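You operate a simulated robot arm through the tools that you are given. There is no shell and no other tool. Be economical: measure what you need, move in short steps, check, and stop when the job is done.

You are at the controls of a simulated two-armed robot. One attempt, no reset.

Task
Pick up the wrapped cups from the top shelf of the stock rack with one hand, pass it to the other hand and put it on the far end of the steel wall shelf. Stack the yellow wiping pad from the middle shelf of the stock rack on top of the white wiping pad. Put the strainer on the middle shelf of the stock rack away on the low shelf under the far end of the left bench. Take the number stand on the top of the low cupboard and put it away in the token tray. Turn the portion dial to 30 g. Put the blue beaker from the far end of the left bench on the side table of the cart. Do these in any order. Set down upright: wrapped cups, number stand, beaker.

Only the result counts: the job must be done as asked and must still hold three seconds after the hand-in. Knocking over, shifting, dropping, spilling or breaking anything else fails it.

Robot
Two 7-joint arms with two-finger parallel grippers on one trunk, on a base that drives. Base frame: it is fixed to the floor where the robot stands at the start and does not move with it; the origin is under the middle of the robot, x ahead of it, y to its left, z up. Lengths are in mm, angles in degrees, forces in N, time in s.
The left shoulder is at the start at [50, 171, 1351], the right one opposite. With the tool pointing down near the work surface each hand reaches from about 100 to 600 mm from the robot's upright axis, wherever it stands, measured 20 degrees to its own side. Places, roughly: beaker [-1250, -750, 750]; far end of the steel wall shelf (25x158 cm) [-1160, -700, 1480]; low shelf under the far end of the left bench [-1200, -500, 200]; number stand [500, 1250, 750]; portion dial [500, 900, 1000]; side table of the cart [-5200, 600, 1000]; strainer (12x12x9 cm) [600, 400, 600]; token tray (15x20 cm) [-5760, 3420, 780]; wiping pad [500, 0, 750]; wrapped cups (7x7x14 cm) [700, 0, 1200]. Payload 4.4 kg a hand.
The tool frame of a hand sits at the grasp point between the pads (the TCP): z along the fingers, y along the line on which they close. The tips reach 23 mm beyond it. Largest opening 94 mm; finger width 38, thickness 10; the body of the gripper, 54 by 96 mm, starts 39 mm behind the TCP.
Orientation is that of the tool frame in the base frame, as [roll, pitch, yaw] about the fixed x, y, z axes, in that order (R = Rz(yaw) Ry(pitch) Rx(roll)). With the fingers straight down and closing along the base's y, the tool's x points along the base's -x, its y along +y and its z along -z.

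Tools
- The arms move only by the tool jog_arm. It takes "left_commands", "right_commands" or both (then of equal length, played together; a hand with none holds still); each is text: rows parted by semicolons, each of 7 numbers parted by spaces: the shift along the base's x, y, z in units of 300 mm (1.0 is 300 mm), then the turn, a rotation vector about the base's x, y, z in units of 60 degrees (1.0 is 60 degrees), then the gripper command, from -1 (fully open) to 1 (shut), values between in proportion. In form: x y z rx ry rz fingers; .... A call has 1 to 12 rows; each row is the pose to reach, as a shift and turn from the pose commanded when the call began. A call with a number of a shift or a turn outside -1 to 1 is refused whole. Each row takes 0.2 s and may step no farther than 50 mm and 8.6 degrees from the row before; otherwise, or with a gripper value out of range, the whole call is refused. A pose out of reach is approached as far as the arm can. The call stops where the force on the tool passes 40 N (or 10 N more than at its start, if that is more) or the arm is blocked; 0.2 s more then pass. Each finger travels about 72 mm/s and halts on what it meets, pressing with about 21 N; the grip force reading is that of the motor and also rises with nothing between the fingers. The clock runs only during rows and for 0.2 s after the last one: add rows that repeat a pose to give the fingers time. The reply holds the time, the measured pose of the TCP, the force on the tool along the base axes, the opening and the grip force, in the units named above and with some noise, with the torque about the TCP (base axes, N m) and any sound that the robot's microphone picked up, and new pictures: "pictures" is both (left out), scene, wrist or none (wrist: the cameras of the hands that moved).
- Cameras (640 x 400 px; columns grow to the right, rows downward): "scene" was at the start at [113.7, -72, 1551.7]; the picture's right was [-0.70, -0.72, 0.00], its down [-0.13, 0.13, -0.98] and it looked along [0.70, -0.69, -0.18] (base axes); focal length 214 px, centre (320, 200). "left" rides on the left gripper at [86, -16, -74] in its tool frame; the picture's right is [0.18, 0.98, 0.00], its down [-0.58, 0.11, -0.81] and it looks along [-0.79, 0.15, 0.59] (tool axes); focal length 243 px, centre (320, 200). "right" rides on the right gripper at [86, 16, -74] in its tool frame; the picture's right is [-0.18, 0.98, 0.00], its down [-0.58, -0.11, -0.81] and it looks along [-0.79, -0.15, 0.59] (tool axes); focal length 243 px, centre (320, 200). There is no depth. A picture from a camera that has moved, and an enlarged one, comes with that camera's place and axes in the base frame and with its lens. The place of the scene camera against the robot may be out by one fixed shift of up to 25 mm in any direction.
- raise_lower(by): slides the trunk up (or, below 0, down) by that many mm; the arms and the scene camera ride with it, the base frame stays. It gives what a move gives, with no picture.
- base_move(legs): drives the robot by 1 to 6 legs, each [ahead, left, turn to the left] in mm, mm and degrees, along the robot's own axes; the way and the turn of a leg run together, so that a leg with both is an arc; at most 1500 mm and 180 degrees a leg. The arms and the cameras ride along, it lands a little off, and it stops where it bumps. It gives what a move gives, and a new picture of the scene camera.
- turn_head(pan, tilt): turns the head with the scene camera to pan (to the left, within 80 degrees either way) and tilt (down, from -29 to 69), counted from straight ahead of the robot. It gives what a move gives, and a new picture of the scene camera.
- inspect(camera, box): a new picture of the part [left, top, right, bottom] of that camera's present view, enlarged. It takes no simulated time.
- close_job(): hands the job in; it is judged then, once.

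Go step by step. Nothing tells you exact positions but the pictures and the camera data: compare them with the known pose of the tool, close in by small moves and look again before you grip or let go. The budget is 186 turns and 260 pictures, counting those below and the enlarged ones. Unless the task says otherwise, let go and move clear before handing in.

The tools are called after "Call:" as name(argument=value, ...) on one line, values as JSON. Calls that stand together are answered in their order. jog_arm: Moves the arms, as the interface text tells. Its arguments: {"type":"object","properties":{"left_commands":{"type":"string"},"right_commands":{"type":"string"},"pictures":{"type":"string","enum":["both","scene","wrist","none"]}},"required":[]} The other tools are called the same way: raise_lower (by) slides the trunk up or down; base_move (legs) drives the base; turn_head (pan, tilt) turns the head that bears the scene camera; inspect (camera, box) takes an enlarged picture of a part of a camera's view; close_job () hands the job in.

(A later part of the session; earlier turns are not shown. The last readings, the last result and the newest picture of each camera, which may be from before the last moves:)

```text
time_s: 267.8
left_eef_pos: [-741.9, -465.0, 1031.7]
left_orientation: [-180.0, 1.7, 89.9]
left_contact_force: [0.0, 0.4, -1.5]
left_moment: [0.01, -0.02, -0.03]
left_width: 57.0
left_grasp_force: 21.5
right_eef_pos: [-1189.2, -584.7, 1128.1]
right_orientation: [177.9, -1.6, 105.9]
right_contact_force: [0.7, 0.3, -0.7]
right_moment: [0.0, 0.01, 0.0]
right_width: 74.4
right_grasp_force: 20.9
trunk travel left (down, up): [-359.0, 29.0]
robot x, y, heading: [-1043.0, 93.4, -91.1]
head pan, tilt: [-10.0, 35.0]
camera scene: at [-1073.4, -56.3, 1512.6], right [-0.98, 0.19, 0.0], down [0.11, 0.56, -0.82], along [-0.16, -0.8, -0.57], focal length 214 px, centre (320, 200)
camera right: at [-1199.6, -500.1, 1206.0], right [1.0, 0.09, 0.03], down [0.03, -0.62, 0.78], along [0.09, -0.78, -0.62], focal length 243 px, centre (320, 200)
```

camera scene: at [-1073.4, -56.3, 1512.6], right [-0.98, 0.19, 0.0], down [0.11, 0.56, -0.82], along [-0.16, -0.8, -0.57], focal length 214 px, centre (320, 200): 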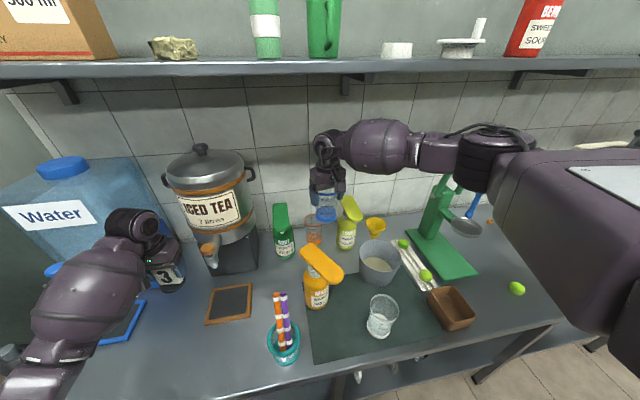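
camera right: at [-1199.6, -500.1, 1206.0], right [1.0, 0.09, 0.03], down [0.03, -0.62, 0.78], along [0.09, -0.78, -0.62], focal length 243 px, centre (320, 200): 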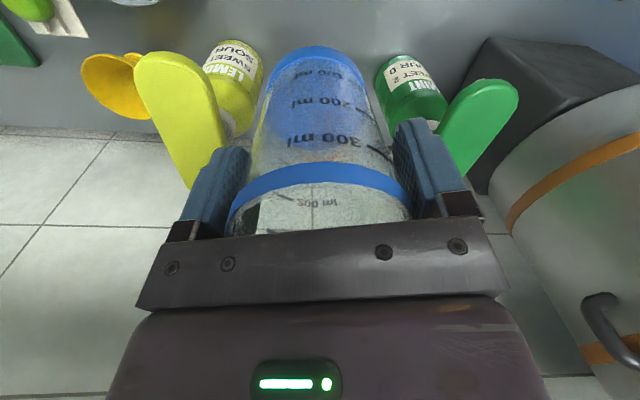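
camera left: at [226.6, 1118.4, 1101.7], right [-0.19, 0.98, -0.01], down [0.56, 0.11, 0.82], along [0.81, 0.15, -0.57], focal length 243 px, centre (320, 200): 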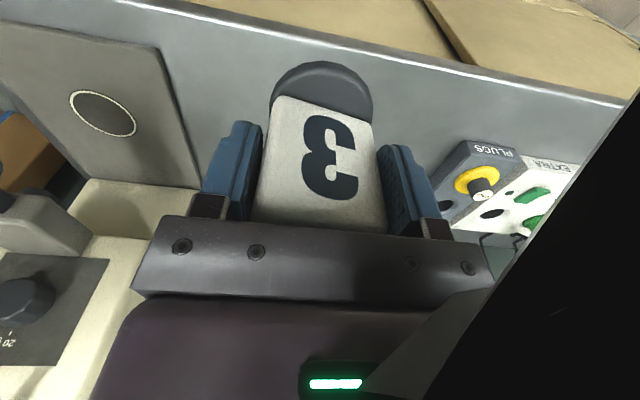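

Beaker lifted clear. Back away from the bench and draw the right hand in, keeping it level.

Call:
base_move(legs=[[-200, 0, 0]])

Call:
jog_arm(right_commands="0 0.1 0 0 0 0 1; 0 0.2 0 0 0 0 1; 0 0.3 0 0 0 0 1; -0.03 0.4 0 0 0 0 1; -0.06 0.5 0 0 0 0 1; -0.1 0.6 0 0 0 0 1; -0.1 0.7 0 0 0 0 1; -0.1 0.7 0 0 0 0 1", pictures="none")

Call:
base_move(legs=[[0, 0, -89]])

Call:
turn_head(pan=0, tilt=15)

```text
time_s: 269.4
left_eef_pos: [-736.9, -268.1, 1030.2]
left_orientation: [179.9, 1.8, 89.8]
left_contact_force: [-0.2, -0.4, -0.7]
left_moment: [-0.01, 0.01, -0.01]
left_width: 57.4
left_grasp_force: 21.0
right_eef_pos: [-1185.2, -386.3, 1129.3]
right_orientation: [177.8, -1.6, 106.0]
right_contact_force: [-0.1, -0.1, 0.2]
right_moment: [-0.03, -0.02, -0.01]
right_width: 74.2
right_grasp_force: 21.4
trunk travel left (down, up): [-359.0, 29.0]
robot x, y, heading: [-1046.9, 290.3, -90.9]
head pan, tilt: [-10.0, 35.0]
camera scene: at [-1070.1, 142.7, 1512.8], right [-0.98, 0.19, 0.0], down [0.11, 0.56, -0.82], along [-0.15, -0.81, -0.57], focal length 214 px, centre (320, 200)
```

scene: 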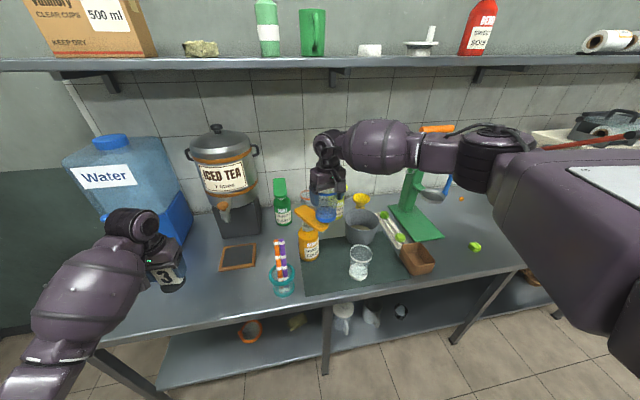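

```text
time_s: 271.2
left_eef_pos: [-737.9, -267.9, 1031.3]
left_orientation: [180.0, 1.7, 89.9]
left_contact_force: [0.1, 0.0, -0.3]
left_moment: [0.01, 0.02, 0.02]
left_width: 57.3
left_grasp_force: 21.6
right_eef_pos: [-1214.6, -176.3, 1128.1]
right_orientation: [177.9, -1.6, 106.0]
right_contact_force: [-0.3, 0.6, -2.0]
right_moment: [0.02, 0.0, 0.02]
right_width: 74.0
right_grasp_force: 20.7
trunk travel left (down, up): [-359.0, 29.0]
robot x, y, heading: [-1042.9, 293.0, -91.0]
head pan, tilt: [-10.0, 35.0]
```

```text
time_s: 275.4
left_eef_pos: [-1599.4, -21.7, 1030.3]
left_orientation: [180.0, 1.7, 0.5]
left_contact_force: [1.2, 0.0, -1.7]
left_moment: [-0.02, -0.02, 0.0]
left_width: 57.3
left_grasp_force: 21.1
right_eef_pos: [-1512.7, 458.0, 1126.5]
right_orientation: [177.7, -1.8, 16.6]
right_contact_force: [0.7, -0.3, -0.1]
right_moment: [0.01, -0.01, 0.0]
right_width: 74.0
right_grasp_force: 21.4
trunk travel left (down, up): [-359.0, 29.0]
robot x, y, heading: [-1044.2, 288.9, 179.7]
head pan, tilt: [-10.0, 35.0]
camera scene: at [-1195.5, 300.3, 1512.6], right [0.18, 0.98, 0.0], down [0.56, -0.1, -0.82], along [-0.81, 0.15, -0.57], focal length 214 px, centre (320, 200)
```

scene: 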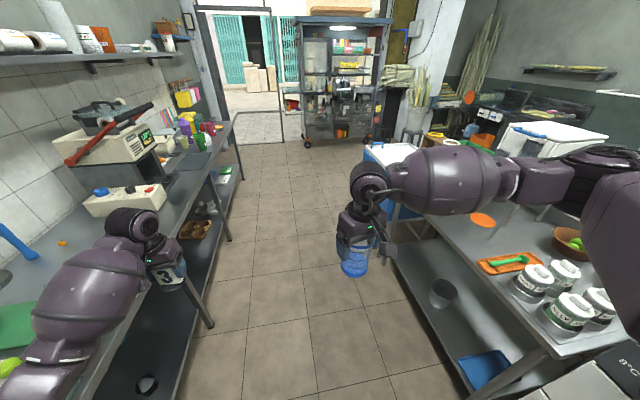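

```text
time_s: 276.2
left_eef_pos: [-1599.3, -21.4, 1030.3]
left_orientation: [-180.0, 1.7, 0.5]
left_contact_force: [-0.3, 0.4, -1.0]
left_moment: [0.03, 0.02, -0.02]
left_width: 57.2
left_grasp_force: 20.2
right_eef_pos: [-1513.1, 457.0, 1127.0]
right_orientation: [177.8, -1.8, 16.5]
right_contact_force: [-0.1, 0.0, -0.6]
right_moment: [-0.03, 0.02, 0.01]
right_width: 74.0
right_grasp_force: 21.0
trunk travel left (down, up): [-359.0, 29.0]
robot x, y, heading: [-1043.4, 292.4, 179.5]
head pan, tilt: [0.0, 15.0]
camera scene: at [-1202.3, 284.9, 1544.6], right [0.01, 1.0, 0.0], down [0.26, 0.0, -0.97], along [-0.97, 0.01, -0.26], focal length 214 px, centre (320, 200)
```

scene: 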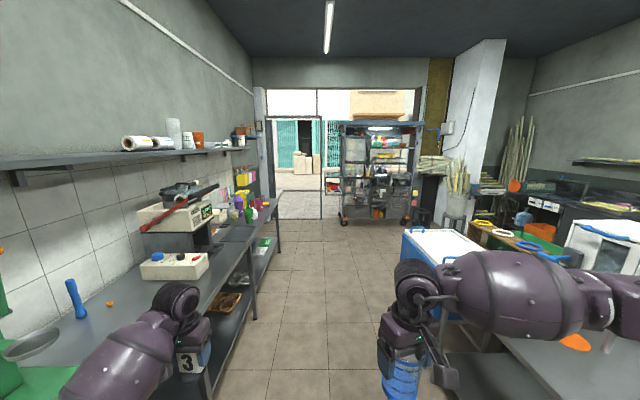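

The corridor toward the cart is clear. Drive ahead along the middle and look again.

Call:
base_move(legs=[[1400, 0, 0], [900, 0, 0]])

```text
time_s: 287.4
left_eef_pos: [-3871.6, -73.7, 1030.7]
left_orientation: [180.0, 1.6, 2.5]
left_contact_force: [-1.0, 0.7, -1.3]
left_moment: [0.0, 0.0, 0.01]
left_width: 56.3
left_grasp_force: 20.9
right_eef_pos: [-3801.6, 407.1, 1126.2]
right_orientation: [177.8, -1.7, 18.6]
right_contact_force: [-0.4, -0.2, -0.7]
right_moment: [0.02, 0.0, 0.0]
right_width: 73.8
right_grasp_force: 20.9
trunk travel left (down, up): [-359.0, 29.0]
robot x, y, heading: [-3329.8, 253.9, -178.3]
head pan, tilt: [0.0, 15.0]
camera scene: at [-3485.5, 245.6, 1544.6], right [-0.03, 1.0, 0.0], down [0.26, 0.01, -0.97], along [-0.97, -0.03, -0.26], focal length 214 px, centre (320, 200)
```

scene: 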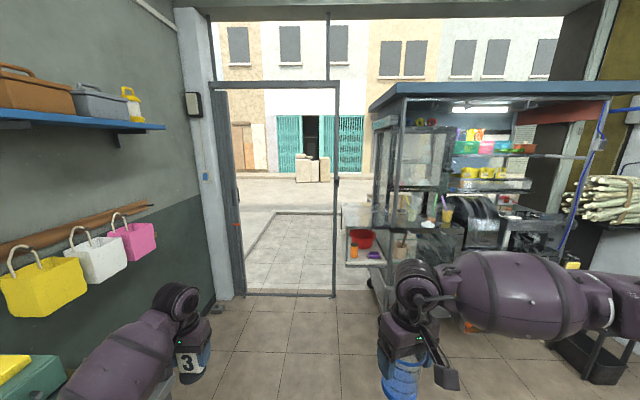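

Call:
inspect(camera="scene", box=[310, 180, 450, 300])

Call:
inspect(camera="left", box=[160, 20, 480, 260])

```text
3.33 times, centred on (380, 240) of scene
camera zoom: at [-3485.5, 245.6, 1544.6], right [-0.03, 1.0, 0.0], down [0.26, 0.01, -0.97], along [-0.97, -0.03, -0.26], focal length 715 px, centre (120, 67)
```

zoom: 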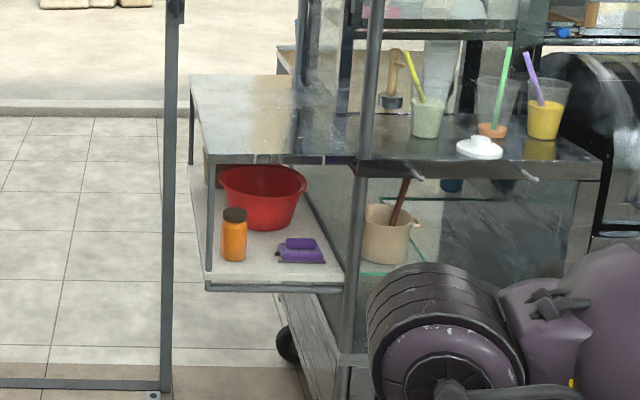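

```text
1.67 times, centred on (320, 140) of left
camera zoom: at [-3784.5, -54.2, 1101.8], right [0.23, -0.97, -0.01], down [-0.55, -0.13, 0.82], along [-0.8, -0.18, -0.57], focal length 404 px, centre (320, 300)
```

zoom: 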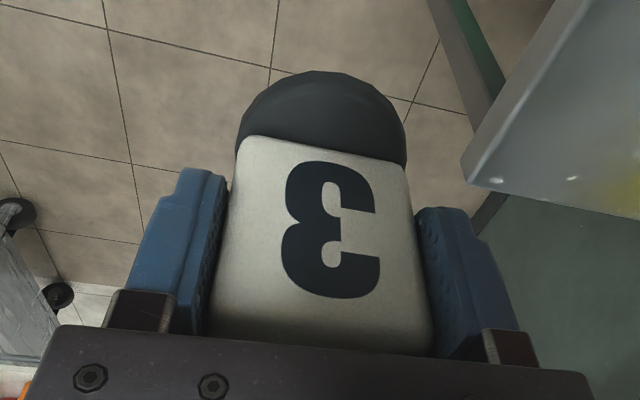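

The side table is the empty steel top left of the cart, about x -4812…-5435, y 380…680. I'll raise the beaker hand and drive up.

Call:
jog_arm(right_commands="0 0 0.1 0 0 0 1; 0 0 0.2 0 0 0 1; 0 0 0.3 0 0 0 1; 0 0 0.3 0 0 0 1", pictures="none")

Call:
base_move(legs=[[900, -120, -1.7]])

Call:
turn_head(pan=-15, tilt=30)

```text
time_s: 288.4
left_eef_pos: [-3871.8, -73.7, 1030.4]
left_orientation: [-180.0, 1.6, 2.5]
left_contact_force: [0.1, -0.5, -0.6]
left_moment: [0.0, -0.02, 0.0]
left_width: 56.3
left_grasp_force: 21.1
right_eef_pos: [-3802.2, 409.5, 1215.9]
right_orientation: [177.8, -1.7, 18.6]
right_contact_force: [-0.4, 0.9, -0.9]
right_moment: [-0.01, 0.0, -0.02]
right_width: 73.7
right_grasp_force: 21.0
trunk travel left (down, up): [-359.0, 29.0]
robot x, y, heading: [-3325.5, 254.0, -178.2]
head pan, tilt: [0.0, 15.0]
```

```text
time_s: 293.3
left_eef_pos: [-4792.7, 37.8, 1031.0]
left_orientation: [-179.9, 1.7, 1.3]
left_contact_force: [0.1, -0.2, -0.9]
left_moment: [0.01, 0.01, -0.01]
left_width: 56.2
left_grasp_force: 20.8
right_eef_pos: [-4715.2, 519.6, 1216.1]
right_orientation: [177.8, -1.7, 17.3]
right_contact_force: [-1.0, -0.5, -0.1]
right_moment: [0.02, -0.01, -0.03]
right_width: 73.6
right_grasp_force: 20.8
trunk travel left (down, up): [-359.0, 29.0]
robot x, y, heading: [-4240.3, 360.0, -179.2]
head pan, tilt: [0.0, 15.0]
camera scene: at [-4400.1, 350.3, 1544.6], right [-0.01, 1.0, 0.0], down [0.26, 0.0, -0.97], along [-0.97, -0.01, -0.26], focal length 214 px, centre (320, 200)
```

scene: 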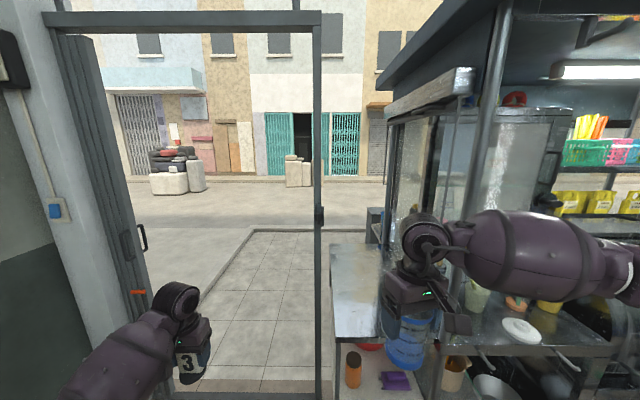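

```text
time_s: 294.1
left_eef_pos: [-4791.1, 40.0, 1030.6]
left_orientation: [180.0, 1.7, 1.3]
left_contact_force: [-0.1, 0.5, 0.2]
left_moment: [-0.02, -0.02, -0.02]
left_width: 56.1
left_grasp_force: 20.7
right_eef_pos: [-4714.1, 520.0, 1215.6]
right_orientation: [177.7, -1.8, 17.4]
right_contact_force: [-0.2, -0.1, -0.5]
right_moment: [0.03, 0.03, 0.01]
right_width: 73.8
right_grasp_force: 21.0
trunk travel left (down, up): [-359.0, 29.0]
robot x, y, heading: [-4241.5, 358.4, -179.3]
head pan, tilt: [-15.0, 30.0]
camera scene: at [-4393.8, 373.7, 1520.5], right [0.25, 0.97, 0.0], down [0.48, -0.12, -0.87], along [-0.84, 0.22, -0.5], focal length 214 px, centre (320, 200)
```

scene: 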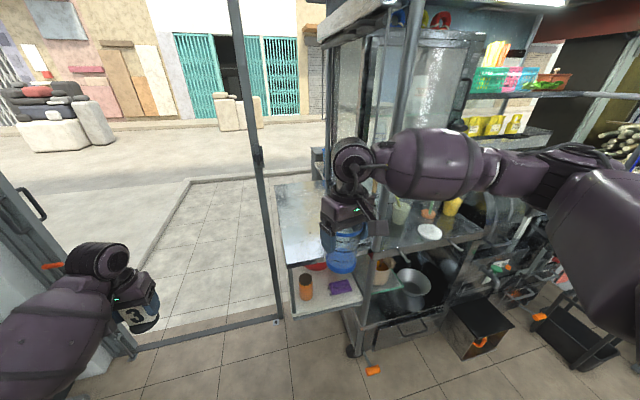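

Call:
base_move(legs=[[390, 245, 0]])

Call:
base_move(legs=[[0, 0, -30]])

Call:
turn_head(pan=-5, tilt=35)

```text
time_s: 296.8
left_eef_pos: [-5172.2, -213.4, 1029.9]
left_orientation: [180.0, 1.7, 2.0]
left_contact_force: [-0.3, 0.0, -2.0]
left_moment: [-0.02, -0.04, 0.01]
left_width: 55.9
left_grasp_force: 21.3
right_eef_pos: [-5100.8, 266.6, 1216.3]
right_orientation: [177.7, -1.7, 18.1]
right_contact_force: [0.3, -0.1, -0.3]
right_moment: [-0.02, -0.02, 0.0]
right_width: 73.4
right_grasp_force: 21.0
trunk travel left (down, up): [-359.0, 29.0]
robot x, y, heading: [-4624.6, 112.9, -178.6]
head pan, tilt: [-15.0, 30.0]
camera scene: at [-4778.1, 125.6, 1520.4], right [0.24, 0.97, 0.0], down [0.49, -0.12, -0.87], along [-0.84, 0.21, -0.5], focal length 214 px, centre (320, 200)
```

scene: 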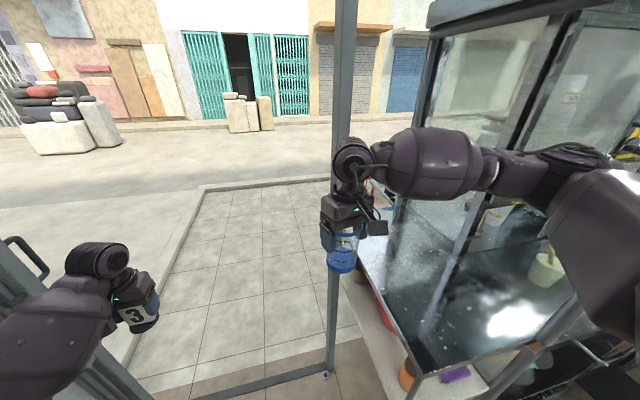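

```text
time_s: 298.7
left_eef_pos: [-5262.9, 103.2, 1030.1]
left_orientation: [-180.0, 1.7, -28.0]
left_contact_force: [-0.4, 0.6, -0.6]
left_moment: [0.02, -0.01, 0.02]
left_width: 55.9
left_grasp_force: 21.3
right_eef_pos: [-4957.3, 484.6, 1216.1]
right_orientation: [177.9, -1.7, -11.8]
right_contact_force: [0.0, 0.1, -1.0]
right_moment: [-0.01, 0.05, -0.01]
right_width: 73.5
right_grasp_force: 21.0
trunk travel left (down, up): [-359.0, 29.0]
robot x, y, heading: [-4625.7, 113.3, 151.3]
head pan, tilt: [-15.0, 30.0]
camera scene: at [-4747.9, 195.5, 1520.4], right [0.69, 0.72, 0.0], down [0.36, -0.35, -0.87], along [-0.63, 0.6, -0.5], focal length 214 px, centre (320, 200)
```

scene: 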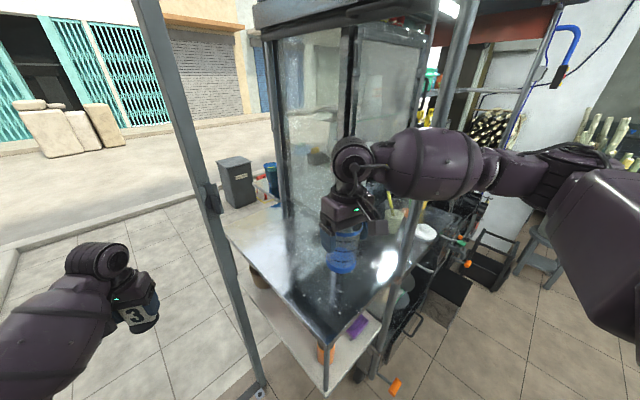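

```text
time_s: 299.4
left_eef_pos: [-5260.8, 102.7, 1030.8]
left_orientation: [-179.9, 1.7, -28.0]
left_contact_force: [-0.3, 1.2, -1.1]
left_moment: [-0.03, 0.02, -0.01]
left_width: 55.7
left_grasp_force: 20.6
right_eef_pos: [-4957.6, 484.8, 1216.0]
right_orientation: [177.8, -1.7, -11.9]
right_contact_force: [-0.7, 0.3, -1.0]
right_moment: [0.01, -0.02, -0.03]
right_width: 73.4
right_grasp_force: 21.1
trunk travel left (down, up): [-359.0, 29.0]
robot x, y, heading: [-4623.0, 112.1, 151.4]
head pan, tilt: [-5.0, 35.0]
camera scene: at [-4756.0, 181.6, 1512.7], right [0.56, 0.83, 0.0], down [0.48, -0.32, -0.82], along [-0.68, 0.46, -0.57], focal length 214 px, centre (320, 200)
```

scene: 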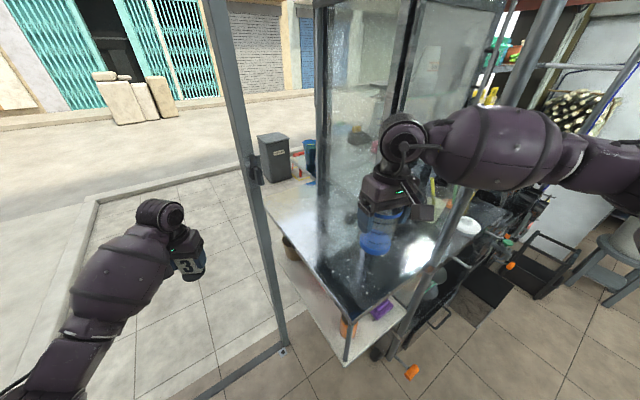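

Call:
inspect(camera="scene", box=[240, 130, 500, 370])

Call:
inspect(camera="right", box=[0, 0, 640, 400])

```text
1.67 times, centred on (370, 250) of scene
camera zoom: at [-4756.0, 181.6, 1512.7], right [0.56, 0.83, 0.0], down [0.48, -0.32, -0.82], along [-0.68, 0.46, -0.57], focal length 358 px, centre (237, 117)
```

zoom: 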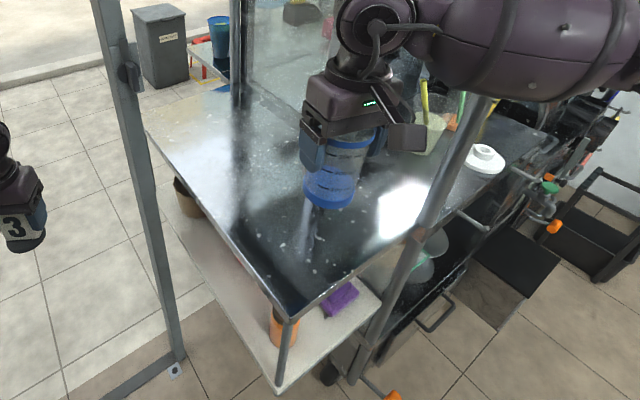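

```text
1.00 times, centred on (320, 200) of right (not enlarged: the box is as wide or as high as the picture)
camera zoom: at [-4878.2, 454.2, 1294.0], right [-0.38, -0.92, 0.03], down [-0.56, 0.26, 0.78], along [-0.73, 0.28, -0.62], focal length 243 px, centre (320, 200)
```

zoom: 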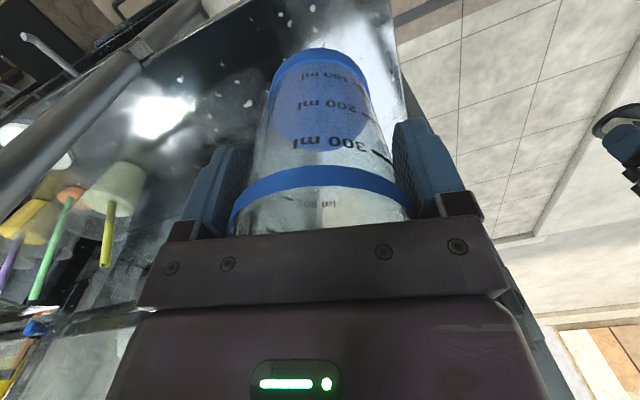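

Call:
jog_arm(right_commands="-0.1 0.05 0 0 0 0 1; -0.21 0.1 0 0 0 0 1; -0.31 0.15 0 0 0 0 1; -0.31 0.15 -0.12 0 0 0 1; -0.31 0.15 -0.25 0 0 0 1; -0.31 0.15 -0.38 0 0 0 1; -0.31 0.15 -0.5 0 0 0 1; -0.31 0.15 -0.55 0 0 0 1; -0.31 0.15 -0.55 0 0 0 1", pictures="both")

Call:
inspect(camera="scene", box=[280, 150, 440, 290])

```text
time_s: 301.4
left_eef_pos: [-5262.3, 102.2, 1030.8]
left_orientation: [179.9, 1.7, -28.0]
left_contact_force: [0.0, -0.5, -1.6]
left_moment: [-0.01, -0.01, -0.02]
left_width: 56.0
left_grasp_force: 21.0
right_eef_pos: [-5050.4, 527.7, 1052.8]
right_orientation: [177.8, -1.7, -11.8]
right_contact_force: [0.5, -0.4, 0.1]
right_moment: [0.01, 0.0, 0.0]
right_width: 73.8
right_grasp_force: 21.5
trunk travel left (down, up): [-359.0, 29.0]
robot x, y, heading: [-4622.7, 111.8, 151.2]
head pan, tilt: [-5.0, 35.0]
camera scene: at [-4756.0, 181.6, 1512.6], right [0.56, 0.83, 0.0], down [0.48, -0.32, -0.82], along [-0.68, 0.45, -0.57], focal length 214 px, centre (320, 200)
camera right: at [-4970.3, 498.1, 1129.6], right [-0.38, -0.92, 0.03], down [-0.56, 0.26, 0.78], along [-0.73, 0.28, -0.62], focal length 243 px, centre (320, 200)
```

scene: 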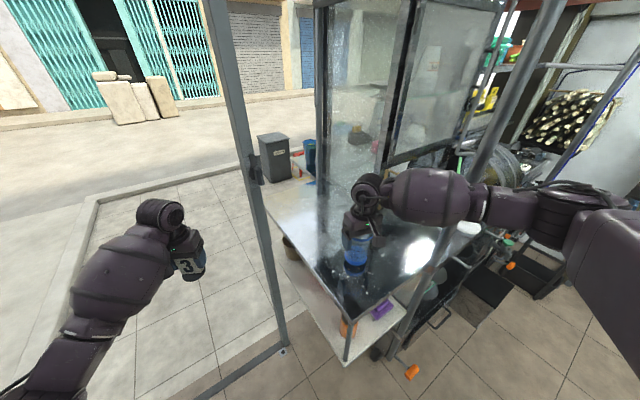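
right: 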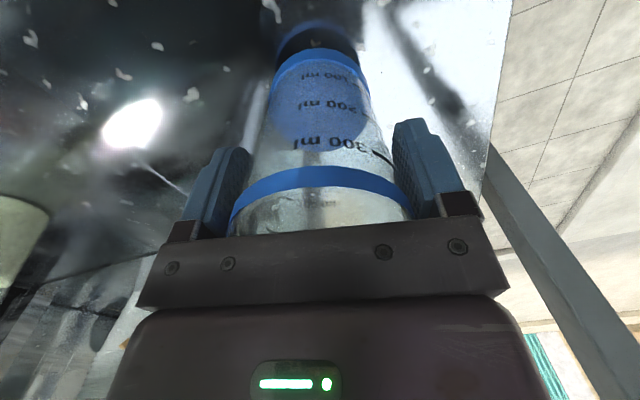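

```text
2.86 times, centred on (360, 220) of scene
camera zoom: at [-4756.0, 181.6, 1512.6], right [0.56, 0.83, 0.0], down [0.48, -0.32, -0.82], along [-0.68, 0.45, -0.57], focal length 613 px, centre (206, 143)
```

zoom: 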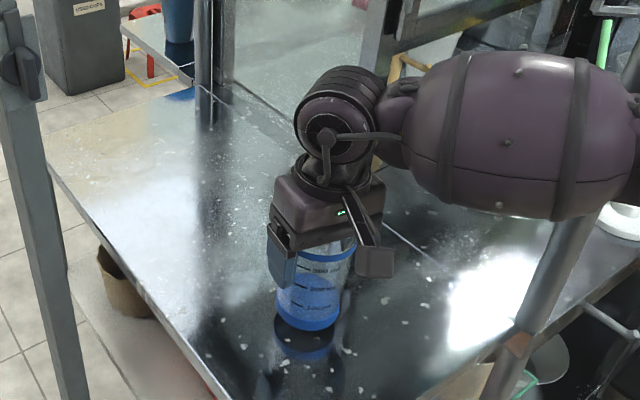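

Call:
jog_arm(right_commands="0 0 -0.02 0 0 0 1; 0 0 -0.03 0 0 0 1; 0 0 -0.03 0 0 0 1", pictures="wrist")

```text
time_s: 302.2
left_eef_pos: [-5261.9, 103.2, 1030.3]
left_orientation: [180.0, 1.7, -28.0]
left_contact_force: [-0.1, -0.3, -0.7]
left_moment: [0.0, 0.02, -0.02]
left_width: 55.8
left_grasp_force: 21.5
right_eef_pos: [-5051.7, 529.1, 1042.7]
right_orientation: [177.9, -1.7, -11.9]
right_contact_force: [0.8, 0.0, -0.9]
right_moment: [0.02, -0.03, 0.04]
right_width: 73.4
right_grasp_force: 20.8
trunk travel left (down, up): [-359.0, 29.0]
robot x, y, heading: [-4626.1, 118.0, 151.2]
head pan, tilt: [-5.0, 35.0]
camera right: at [-4971.2, 498.5, 1120.9], right [-0.38, -0.92, 0.03], down [-0.56, 0.26, 0.78], along [-0.73, 0.28, -0.62], focal length 243 px, centre (320, 200)
```

right: 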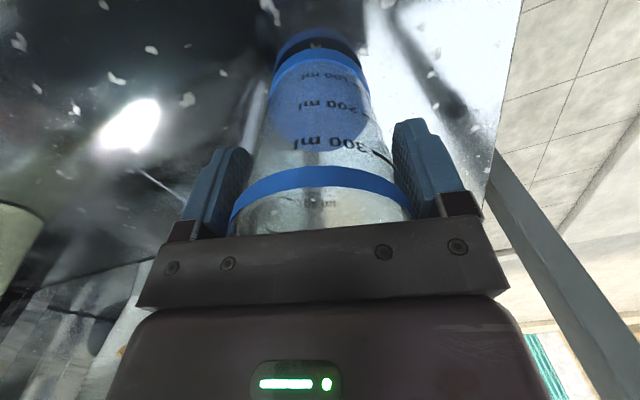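

Call:
jog_arm(right_commands="0 0 -0.01 0 0 0 1; 0 0 -0.02 0 0 0 1; 0 0 -0.03 0 0 0 1; 0 0 -0.03 0 0 0 1", pictures="none")

Call:
inspect(camera="scene", box=[320, 210, 400, 280])

```text
time_s: 303.2
left_eef_pos: [-5261.9, 102.8, 1031.4]
left_orientation: [180.0, 1.7, -28.0]
left_contact_force: [-0.3, -0.7, 0.0]
left_moment: [0.0, 0.04, -0.03]
left_width: 56.1
left_grasp_force: 21.0
right_eef_pos: [-5052.2, 529.3, 1036.4]
right_orientation: [177.9, -1.6, -11.9]
right_contact_force: [0.2, 0.1, 8.0]
right_moment: [0.27, 0.0, -0.01]
right_width: 73.5
right_grasp_force: 20.9
trunk travel left (down, up): [-359.0, 29.0]
robot x, y, heading: [-4620.1, 112.9, 151.3]
head pan, tilt: [-5.0, 35.0]
```

```text
5.71 times, centred on (360, 245) of scene
camera zoom: at [-4755.6, 181.0, 1512.8], right [0.56, 0.83, 0.0], down [0.48, -0.32, -0.82], along [-0.68, 0.46, -0.57], focal length 1226 px, centre (91, -57)
```

zoom: 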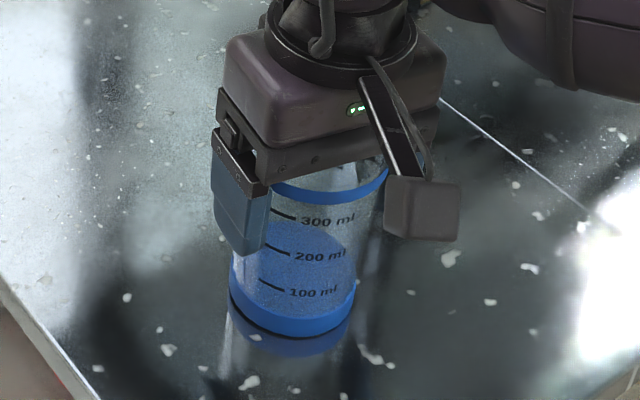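

Contact (8 N), beaker standing on the side table. Release and lift away.

Call:
jog_arm(right_commands="0 0 0 0 0 0 -0.6; 0 0 0 0 0 0 -0.7; 0 0 0 0 0 0 -1; 0 0 0 0 0 0 -1; 0 0 0.06 0 0 0 -1; 0 0 0.16 0 0 0 -1; 0 0 0.3 0 0 0 -1; 0 0 0.45 0 0 0 -1; 0 0 0.6 0 0 0 -1; 0 0 0.6 0 0 0 -1", pictures="both")

```text
time_s: 305.4
left_eef_pos: [-5261.7, 103.8, 1030.5]
left_orientation: [-180.0, 1.8, -28.0]
left_contact_force: [0.4, -0.2, -1.4]
left_moment: [-0.04, 0.0, 0.0]
left_width: 55.5
left_grasp_force: 21.4
right_eef_pos: [-5050.8, 529.3, 1212.5]
right_orientation: [177.8, -1.8, -11.8]
right_contact_force: [-0.5, 0.7, -0.3]
right_moment: [0.01, 0.01, 0.02]
right_width: 94.1
right_grasp_force: 0.0
trunk travel left (down, up): [-359.0, 29.0]
robot x, y, heading: [-4624.6, 113.7, 151.1]
head pan, tilt: [-5.0, 35.0]
camera scene: at [-4756.2, 181.9, 1512.6], right [0.56, 0.83, 0.0], down [0.48, -0.32, -0.82], along [-0.68, 0.45, -0.57], focal length 214 px, centre (320, 200)
camera right: at [-4969.6, 498.9, 1290.3], right [-0.38, -0.92, 0.03], down [-0.56, 0.26, 0.78], along [-0.73, 0.28, -0.62], focal length 243 px, centre (320, 200)
```

scene: 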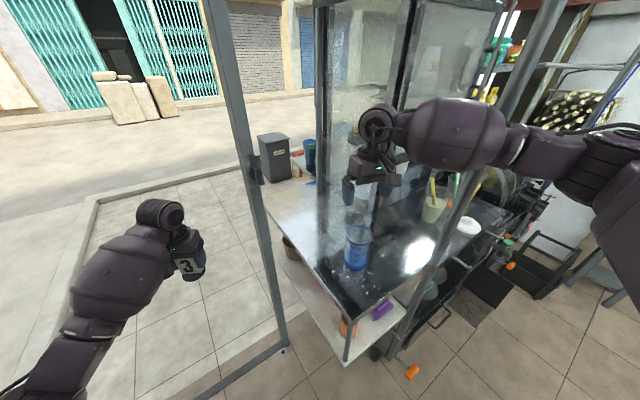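
right: 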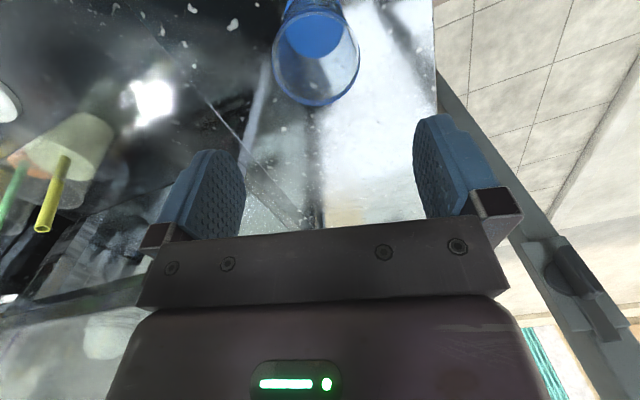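

Beaker done. Back away from the cart and look toward the token tray (y≈3420).

Call:
base_move(legs=[[-350, 0, 0]])

Call:
base_move(legs=[[0, 0, -50]])

Call:
turn_head(pan=0, tilt=15)

```text
time_s: 307.7
left_eef_pos: [-4949.1, -66.7, 1030.6]
left_orientation: [-179.9, 1.7, -28.3]
left_contact_force: [0.2, -0.1, -0.3]
left_moment: [-0.01, 0.01, 0.04]
left_width: 55.8
left_grasp_force: 20.6
right_eef_pos: [-4734.3, 357.5, 1212.2]
right_orientation: [177.9, -1.8, -12.1]
right_contact_force: [0.7, 0.2, 0.2]
right_moment: [0.0, 0.03, -0.02]
right_width: 94.2
right_grasp_force: 0.1
trunk travel left (down, up): [-359.0, 29.0]
robot x, y, heading: [-4311.5, -57.3, 151.1]
head pan, tilt: [-5.0, 35.0]
camera scene: at [-4441.1, 8.7, 1512.7], right [0.56, 0.83, 0.0], down [0.47, -0.32, -0.82], along [-0.68, 0.46, -0.57], focal length 214 px, centre (320, 200)
```

scene: 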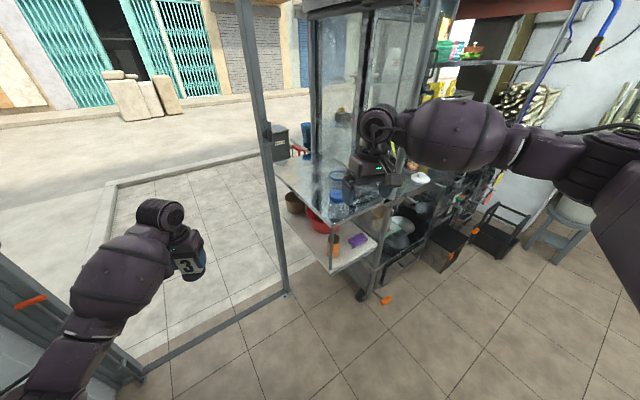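

```text
time_s: 310.4
left_eef_pos: [-4722.5, 421.9, 1032.6]
left_orientation: [-180.0, 1.9, -78.5]
left_contact_force: [1.0, 0.0, 0.4]
left_moment: [0.01, 0.02, -0.04]
left_width: 55.6
left_grasp_force: 20.7
right_eef_pos: [-4258.8, 527.6, 1214.5]
right_orientation: [177.7, -1.4, -62.4]
right_contact_force: [0.6, -1.0, 0.7]
right_moment: [0.06, 0.0, 0.02]
right_width: 94.1
right_grasp_force: 0.1
trunk travel left (down, up): [-359.0, 29.0]
robot x, y, heading: [-4312.1, -61.2, 100.6]
head pan, tilt: [-5.0, 35.0]
camera scene: at [-4338.0, 69.7, 1513.1], right [0.99, 0.1, 0.0], down [0.06, -0.57, -0.82], along [-0.08, 0.82, -0.57], focal length 214 px, centre (320, 200)
```

scene: 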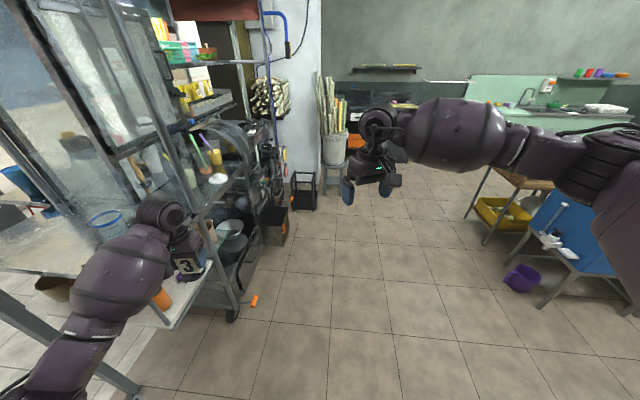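

```text
time_s: 311.2
left_eef_pos: [-4723.6, 423.1, 1031.3]
left_orientation: [-180.0, 1.7, -78.6]
left_contact_force: [0.7, 0.6, -0.6]
left_moment: [-0.06, 0.01, 0.03]
left_width: 55.6
left_grasp_force: 21.1
right_eef_pos: [-4260.1, 529.7, 1212.7]
right_orientation: [177.8, -1.8, -62.4]
right_contact_force: [0.6, -0.3, -0.4]
right_moment: [0.06, 0.03, -0.02]
right_width: 94.0
right_grasp_force: 0.0
trunk travel left (down, up): [-359.0, 29.0]
robot x, y, heading: [-4311.2, -61.0, 100.8]
head pan, tilt: [0.0, 15.0]
camera scene: at [-4347.6, 77.4, 1544.6], right [0.98, 0.19, 0.0], down [0.05, -0.25, -0.97], along [-0.18, 0.95, -0.26], focal length 214 px, centre (320, 200)
```

scene: 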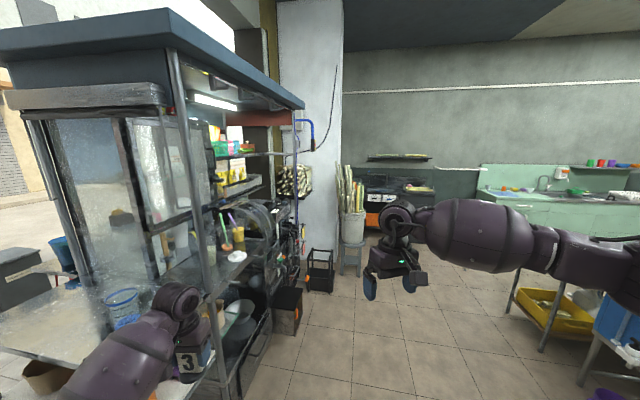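

Call:
base_move(legs=[[100, -480, -10.8], [1400, 0, 0]])

Call:
turn_head(pan=30, tilt=15)

```text
time_s: 312.5
left_eef_pos: [-4686.5, 443.3, 1030.2]
left_orientation: [179.9, 1.5, -79.5]
left_contact_force: [0.9, 0.2, -1.1]
left_moment: [0.0, 0.02, 0.05]
left_width: 55.9
left_grasp_force: 20.9
right_eef_pos: [-4222.8, 542.1, 1212.5]
right_orientation: [177.7, -1.7, -63.4]
right_contact_force: [0.2, -0.1, 0.4]
right_moment: [-0.03, 0.01, -0.01]
right_width: 94.0
right_grasp_force: 0.1
trunk travel left (down, up): [-359.0, 29.0]
robot x, y, heading: [-4285.2, -46.6, 99.5]
head pan, tilt: [0.0, 15.0]
stopped in leg 1: the robot was blocked; the commanded pose is now the measured one
camera scene: at [-4318.1, 91.4, 1544.5], right [0.99, 0.17, 0.0], down [0.04, -0.26, -0.97], along [-0.16, 0.95, -0.26], focal length 214 px, centre (320, 200)
```

scene: 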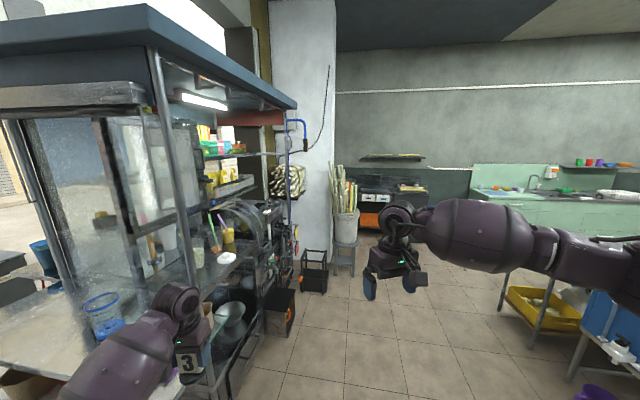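

```text
time_s: 313.4
left_eef_pos: [-4689.8, 442.2, 1031.8]
left_orientation: [179.9, 1.6, -79.5]
left_contact_force: [-1.0, 0.4, -0.6]
left_moment: [0.02, -0.05, 0.03]
left_width: 55.6
left_grasp_force: 20.8
right_eef_pos: [-4223.6, 542.1, 1212.3]
right_orientation: [177.8, -1.6, -63.5]
right_contact_force: [-0.2, -0.4, -0.8]
right_moment: [0.03, 0.01, 0.03]
right_width: 94.0
right_grasp_force: 0.0
trunk travel left (down, up): [-359.0, 29.0]
robot x, y, heading: [-4290.3, -49.4, 99.5]
head pan, tilt: [30.0, 15.0]
camera scene: at [-4363.1, 70.4, 1544.6], right [0.77, 0.64, 0.0], down [0.17, -0.2, -0.97], along [-0.62, 0.74, -0.26], focal length 214 px, centre (320, 200)
```

scene: 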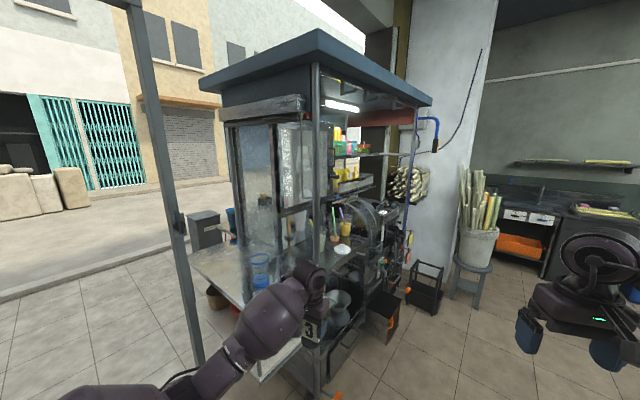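

Call:
base_move(legs=[[400, -60, 0], [200, -450, -9.5], [1000, 0, 0]])

Call:
turn_head(pan=35, tilt=15)

```text
time_s: 324.8
left_eef_pos: [-4197.0, 2142.9, 1030.3]
left_orientation: [-180.0, 1.6, -88.3]
left_contact_force: [0.6, 0.6, -1.1]
left_moment: [0.01, -0.01, 0.0]
left_width: 55.5
left_grasp_force: 21.1
right_eef_pos: [-3722.5, 2168.5, 1213.5]
right_orientation: [177.8, -1.7, -72.2]
right_contact_force: [-0.1, 0.2, -0.1]
right_moment: [-0.01, 0.03, -0.03]
right_width: 93.6
right_grasp_force: 0.0
trunk travel left (down, up): [-359.0, 29.0]
robot x, y, heading: [-3872.8, 1591.7, 91.0]
head pan, tilt: [30.0, 15.0]
camera scene: at [-3931.3, 1722.4, 1544.6], right [0.86, 0.51, 0.0], down [0.13, -0.22, -0.97], along [-0.5, 0.83, -0.26], focal length 214 px, centre (320, 200)
```

scene: 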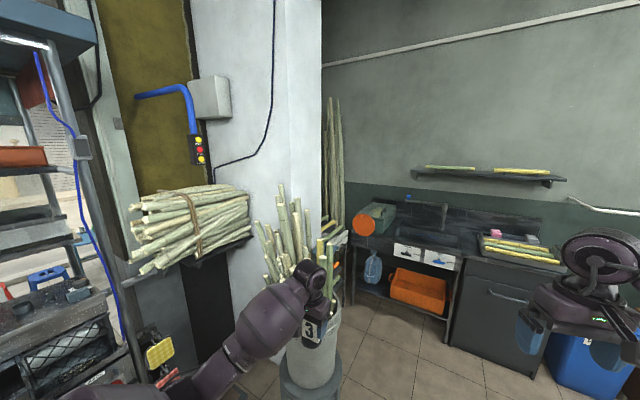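

```text
time_s: 325.5
left_eef_pos: [-4196.5, 2142.4, 1030.8]
left_orientation: [180.0, 1.6, -88.3]
left_contact_force: [0.1, 0.3, -0.5]
left_moment: [-0.03, 0.01, -0.04]
left_width: 55.7
left_grasp_force: 20.8
right_eef_pos: [-3722.1, 2167.5, 1213.2]
right_orientation: [177.9, -1.7, -72.2]
right_contact_force: [0.8, -0.5, -0.2]
right_moment: [0.01, -0.02, -0.02]
right_width: 94.4
right_grasp_force: 0.1
trunk travel left (down, up): [-359.0, 29.0]
robot x, y, heading: [-3873.3, 1589.6, 90.9]
head pan, tilt: [35.0, 15.0]
camera scene: at [-3938.0, 1717.4, 1544.6], right [0.81, 0.59, 0.0], down [0.15, -0.21, -0.97], along [-0.57, 0.78, -0.26], focal length 214 px, centre (320, 200)
```

scene: 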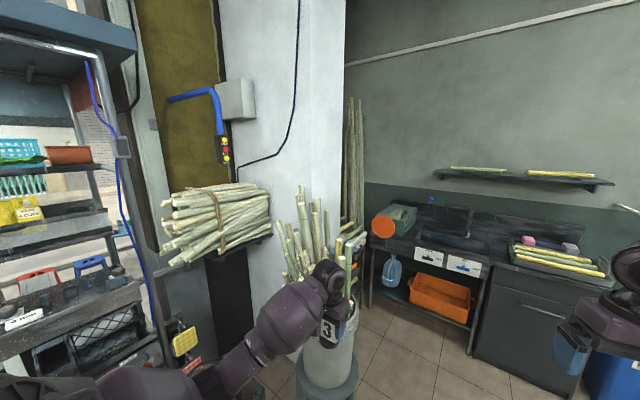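

Call:
base_move(legs=[[0, -230, 0], [1100, 0, 0]])

Call:
turn_head(pan=60, tilt=20)

```text
time_s: 333.2
left_eef_pos: [-3971.4, 3221.9, 1030.2]
left_orientation: [179.9, 1.5, -89.0]
left_contact_force: [-0.2, -0.1, -1.6]
left_moment: [0.05, 0.0, -0.03]
left_width: 55.8
left_grasp_force: 20.8
right_eef_pos: [-3495.4, 3242.7, 1211.8]
right_orientation: [177.8, -1.6, -72.8]
right_contact_force: [0.3, -0.2, 0.8]
right_moment: [-0.06, -0.01, -0.01]
right_width: 94.3
right_grasp_force: 0.1
trunk travel left (down, up): [-359.0, 29.0]
robot x, y, heading: [-3654.5, 2667.8, 90.4]
head pan, tilt: [35.0, 15.0]
camera scene: at [-3717.0, 2794.8, 1544.6], right [0.82, 0.58, 0.0], down [0.15, -0.21, -0.97], along [-0.56, 0.79, -0.26], focal length 214 px, centre (320, 200)
```

scene: 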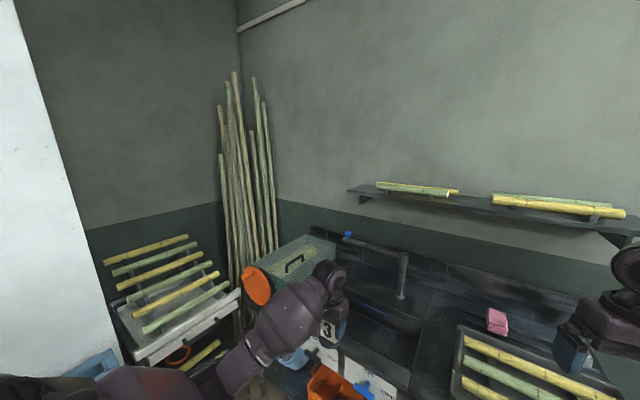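

```text
time_s: 334.1
left_eef_pos: [-3970.6, 3222.1, 1030.4]
left_orientation: [180.0, 1.6, -89.0]
left_contact_force: [-0.4, 0.0, -1.3]
left_moment: [-0.02, 0.01, 0.01]
left_width: 55.8
left_grasp_force: 20.9
right_eef_pos: [-3496.5, 3242.1, 1213.1]
right_orientation: [177.8, -1.7, -72.9]
right_contact_force: [0.2, 0.5, -0.4]
right_moment: [0.02, -0.01, 0.0]
right_width: 94.1
right_grasp_force: 0.1
trunk travel left (down, up): [-359.0, 29.0]
robot x, y, heading: [-3653.8, 2667.8, 90.3]
head pan, tilt: [60.0, 20.0]
camera scene: at [-3744.0, 2764.5, 1536.5], right [0.5, 0.87, 0.0], down [0.3, -0.17, -0.94], along [-0.81, 0.47, -0.34], focal length 214 px, centre (320, 200)
```

scene: 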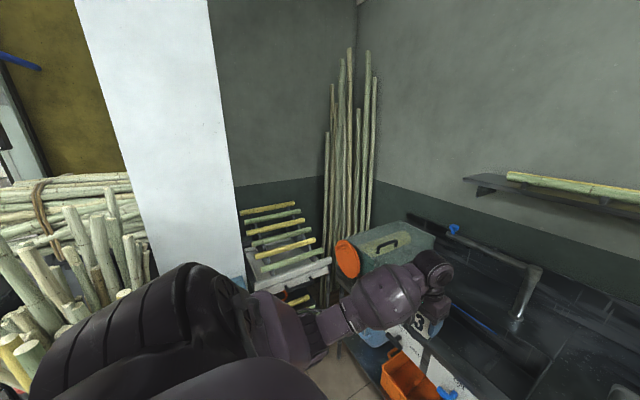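

Call:
inspect(camera="scene", box=[225, 160, 365, 320])

```text
2.50 times, centred on (295, 240) of scene
camera zoom: at [-3744.0, 2764.5, 1536.5], right [0.5, 0.87, 0.0], down [0.3, -0.17, -0.94], along [-0.81, 0.47, -0.34], focal length 536 px, centre (382, 100)
```

zoom: 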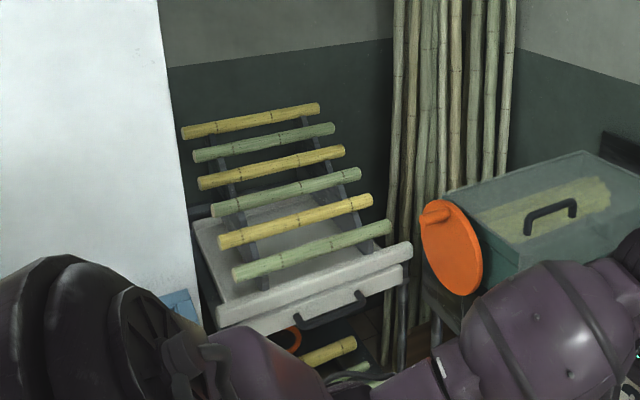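

The tray isn't inside here: the room's wall is at x≈-5050, so (-5760,3420) must lie outside along the street front. I'll go back to the doorway and look out.

Call:
base_move(legs=[[-1100, 0, 0], [0, 650, 0], [-1400, 0, 0], [-330, 40, 0]])

Call:
turn_head(pan=60, tilt=15)

```text
time_s: 353.9
left_eef_pos: [-4672.3, 391.6, 1030.4]
left_orientation: [180.0, 1.7, -88.7]
left_contact_force: [0.4, -0.5, -1.6]
left_moment: [-0.03, 0.02, -0.02]
left_width: 55.8
left_grasp_force: 21.3
right_eef_pos: [-4196.9, 414.8, 1212.0]
right_orientation: [177.7, -1.6, -72.6]
right_contact_force: [0.3, -0.7, -0.6]
right_moment: [0.02, 0.0, 0.01]
right_width: 93.8
right_grasp_force: 0.0
trunk travel left (down, up): [-359.0, 29.0]
robot x, y, heading: [-4351.8, -159.2, 90.7]
head pan, tilt: [60.0, 20.0]
camera scene: at [-4442.7, -64.2, 1536.6], right [0.49, 0.87, 0.0], down [0.3, -0.17, -0.94], along [-0.82, 0.46, -0.34], focal length 214 px, centre (320, 200)
```

scene: 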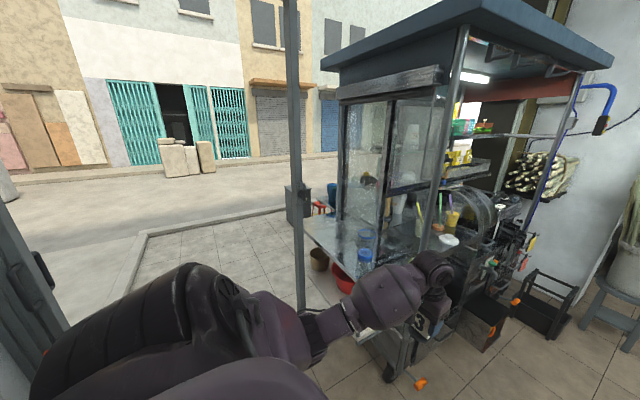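

```text
time_s: 354.5
left_eef_pos: [-4672.3, 392.8, 1030.0]
left_orientation: [179.9, 1.6, -88.7]
left_contact_force: [0.5, 0.0, -1.1]
left_moment: [0.03, -0.01, -0.03]
left_width: 55.9
left_grasp_force: 21.4
right_eef_pos: [-4197.8, 416.4, 1213.5]
right_orientation: [177.8, -1.7, -72.6]
right_contact_force: [0.2, 0.1, 0.4]
right_moment: [0.02, -0.02, 0.01]
right_width: 94.1
right_grasp_force: 0.0
trunk travel left (down, up): [-359.0, 29.0]
robot x, y, heading: [-4350.8, -156.3, 90.5]
head pan, tilt: [60.0, 15.0]
camera scene: at [-4442.8, -62.9, 1544.6], right [0.49, 0.87, 0.0], down [0.23, -0.13, -0.97], along [-0.84, 0.47, -0.26], focal length 214 px, centre (320, 200)
```

scene: 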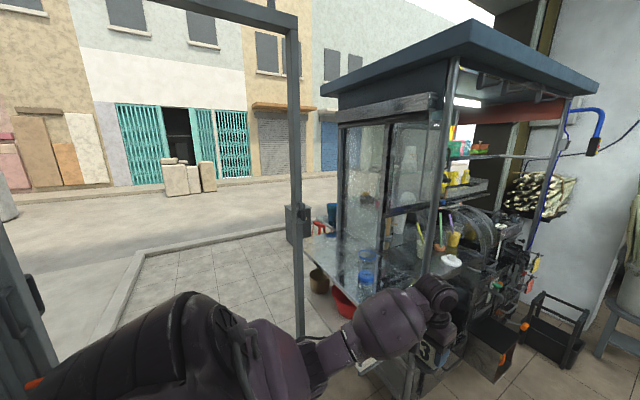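

I'll tuck both hands in closer, then go sideways out through the doorway, facing along the street.

Call:
jog_arm(left_commands="0.03 -0.08 0 0 0 0 1; 0.06 -0.16 0 0 0 0 1; 0.1 -0.24 0 0 0 0 1; 0.13 -0.32 0 0 0 0 1; 0.13 -0.32 0 0 0 0 1", right_commands="0 -0.1 0 0 0 0 -1; 0 -0.2 0 0 0 0 -1; 0 -0.3 0 0 0 0 -1; 0 -0.4 0 0 0 0 -1; 0 -0.45 0 0 0 0 -1", pictures="none")

Call:
base_move(legs=[[-50, 500, 0]])

Call:
turn_head(pan=30, tilt=25)

```text
time_s: 355.7
left_eef_pos: [-4633.8, 296.7, 1028.8]
left_orientation: [180.0, 1.6, -88.6]
left_contact_force: [-0.4, 0.1, -0.2]
left_moment: [0.02, -0.01, 0.03]
left_width: 55.7
left_grasp_force: 21.1
right_eef_pos: [-4197.0, 281.2, 1213.6]
right_orientation: [177.8, -1.7, -72.6]
right_contact_force: [0.0, -0.1, 0.0]
right_moment: [0.02, 0.0, -0.02]
right_width: 93.7
right_grasp_force: 0.0
trunk travel left (down, up): [-359.0, 29.0]
robot x, y, heading: [-4353.7, -158.1, 90.5]
head pan, tilt: [60.0, 15.0]
```

```text
time_s: 360.7
left_eef_pos: [-5132.7, 244.5, 1029.2]
left_orientation: [180.0, 1.6, -89.0]
left_contact_force: [0.4, 0.8, -1.0]
left_moment: [-0.01, 0.01, -0.03]
left_width: 55.5
left_grasp_force: 21.0
right_eef_pos: [-4697.0, 224.2, 1213.7]
right_orientation: [177.8, -1.8, -72.8]
right_contact_force: [-0.1, 0.0, 0.2]
right_moment: [0.0, 0.02, -0.01]
right_width: 94.0
right_grasp_force: 0.0
trunk travel left (down, up): [-359.0, 29.0]
robot x, y, heading: [-4853.9, -212.0, 90.4]
head pan, tilt: [60.0, 15.0]
camera scene: at [-4945.2, -116.9, 1544.6], right [0.5, 0.87, 0.0], down [0.22, -0.13, -0.97], along [-0.84, 0.48, -0.26], focal length 214 px, centre (320, 200)
```

scene: 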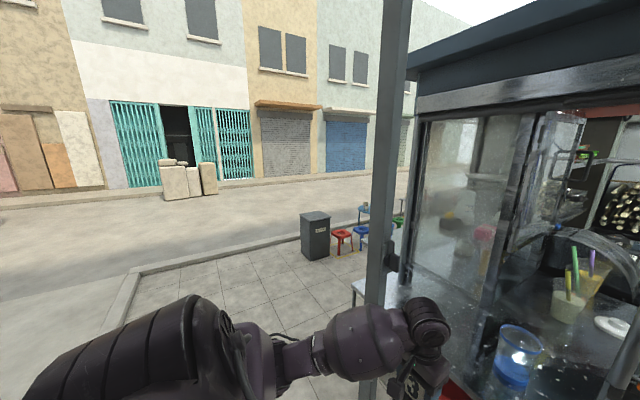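

```text
time_s: 361.6
left_eef_pos: [-5132.8, 244.4, 1029.2]
left_orientation: [-180.0, 1.6, -89.1]
left_contact_force: [-0.7, 0.4, -0.9]
left_moment: [-0.02, 0.03, 0.03]
left_width: 55.8
left_grasp_force: 21.1
right_eef_pos: [-4696.8, 224.8, 1213.7]
right_orientation: [177.7, -1.8, -72.8]
right_contact_force: [-0.4, -0.2, -0.6]
right_moment: [-0.02, 0.03, 0.01]
right_width: 94.0
right_grasp_force: 0.0
trunk travel left (down, up): [-359.0, 29.0]
robot x, y, heading: [-4855.1, -209.6, 89.9]
head pan, tilt: [30.0, 25.0]
camera scene: at [-4910.4, -83.7, 1528.4], right [0.86, 0.5, 0.0], down [0.21, -0.36, -0.91], along [-0.46, 0.78, -0.42], focal length 214 px, centre (320, 200)
```

scene: 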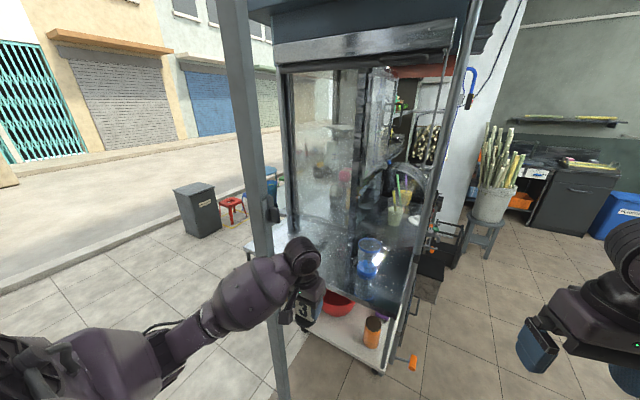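

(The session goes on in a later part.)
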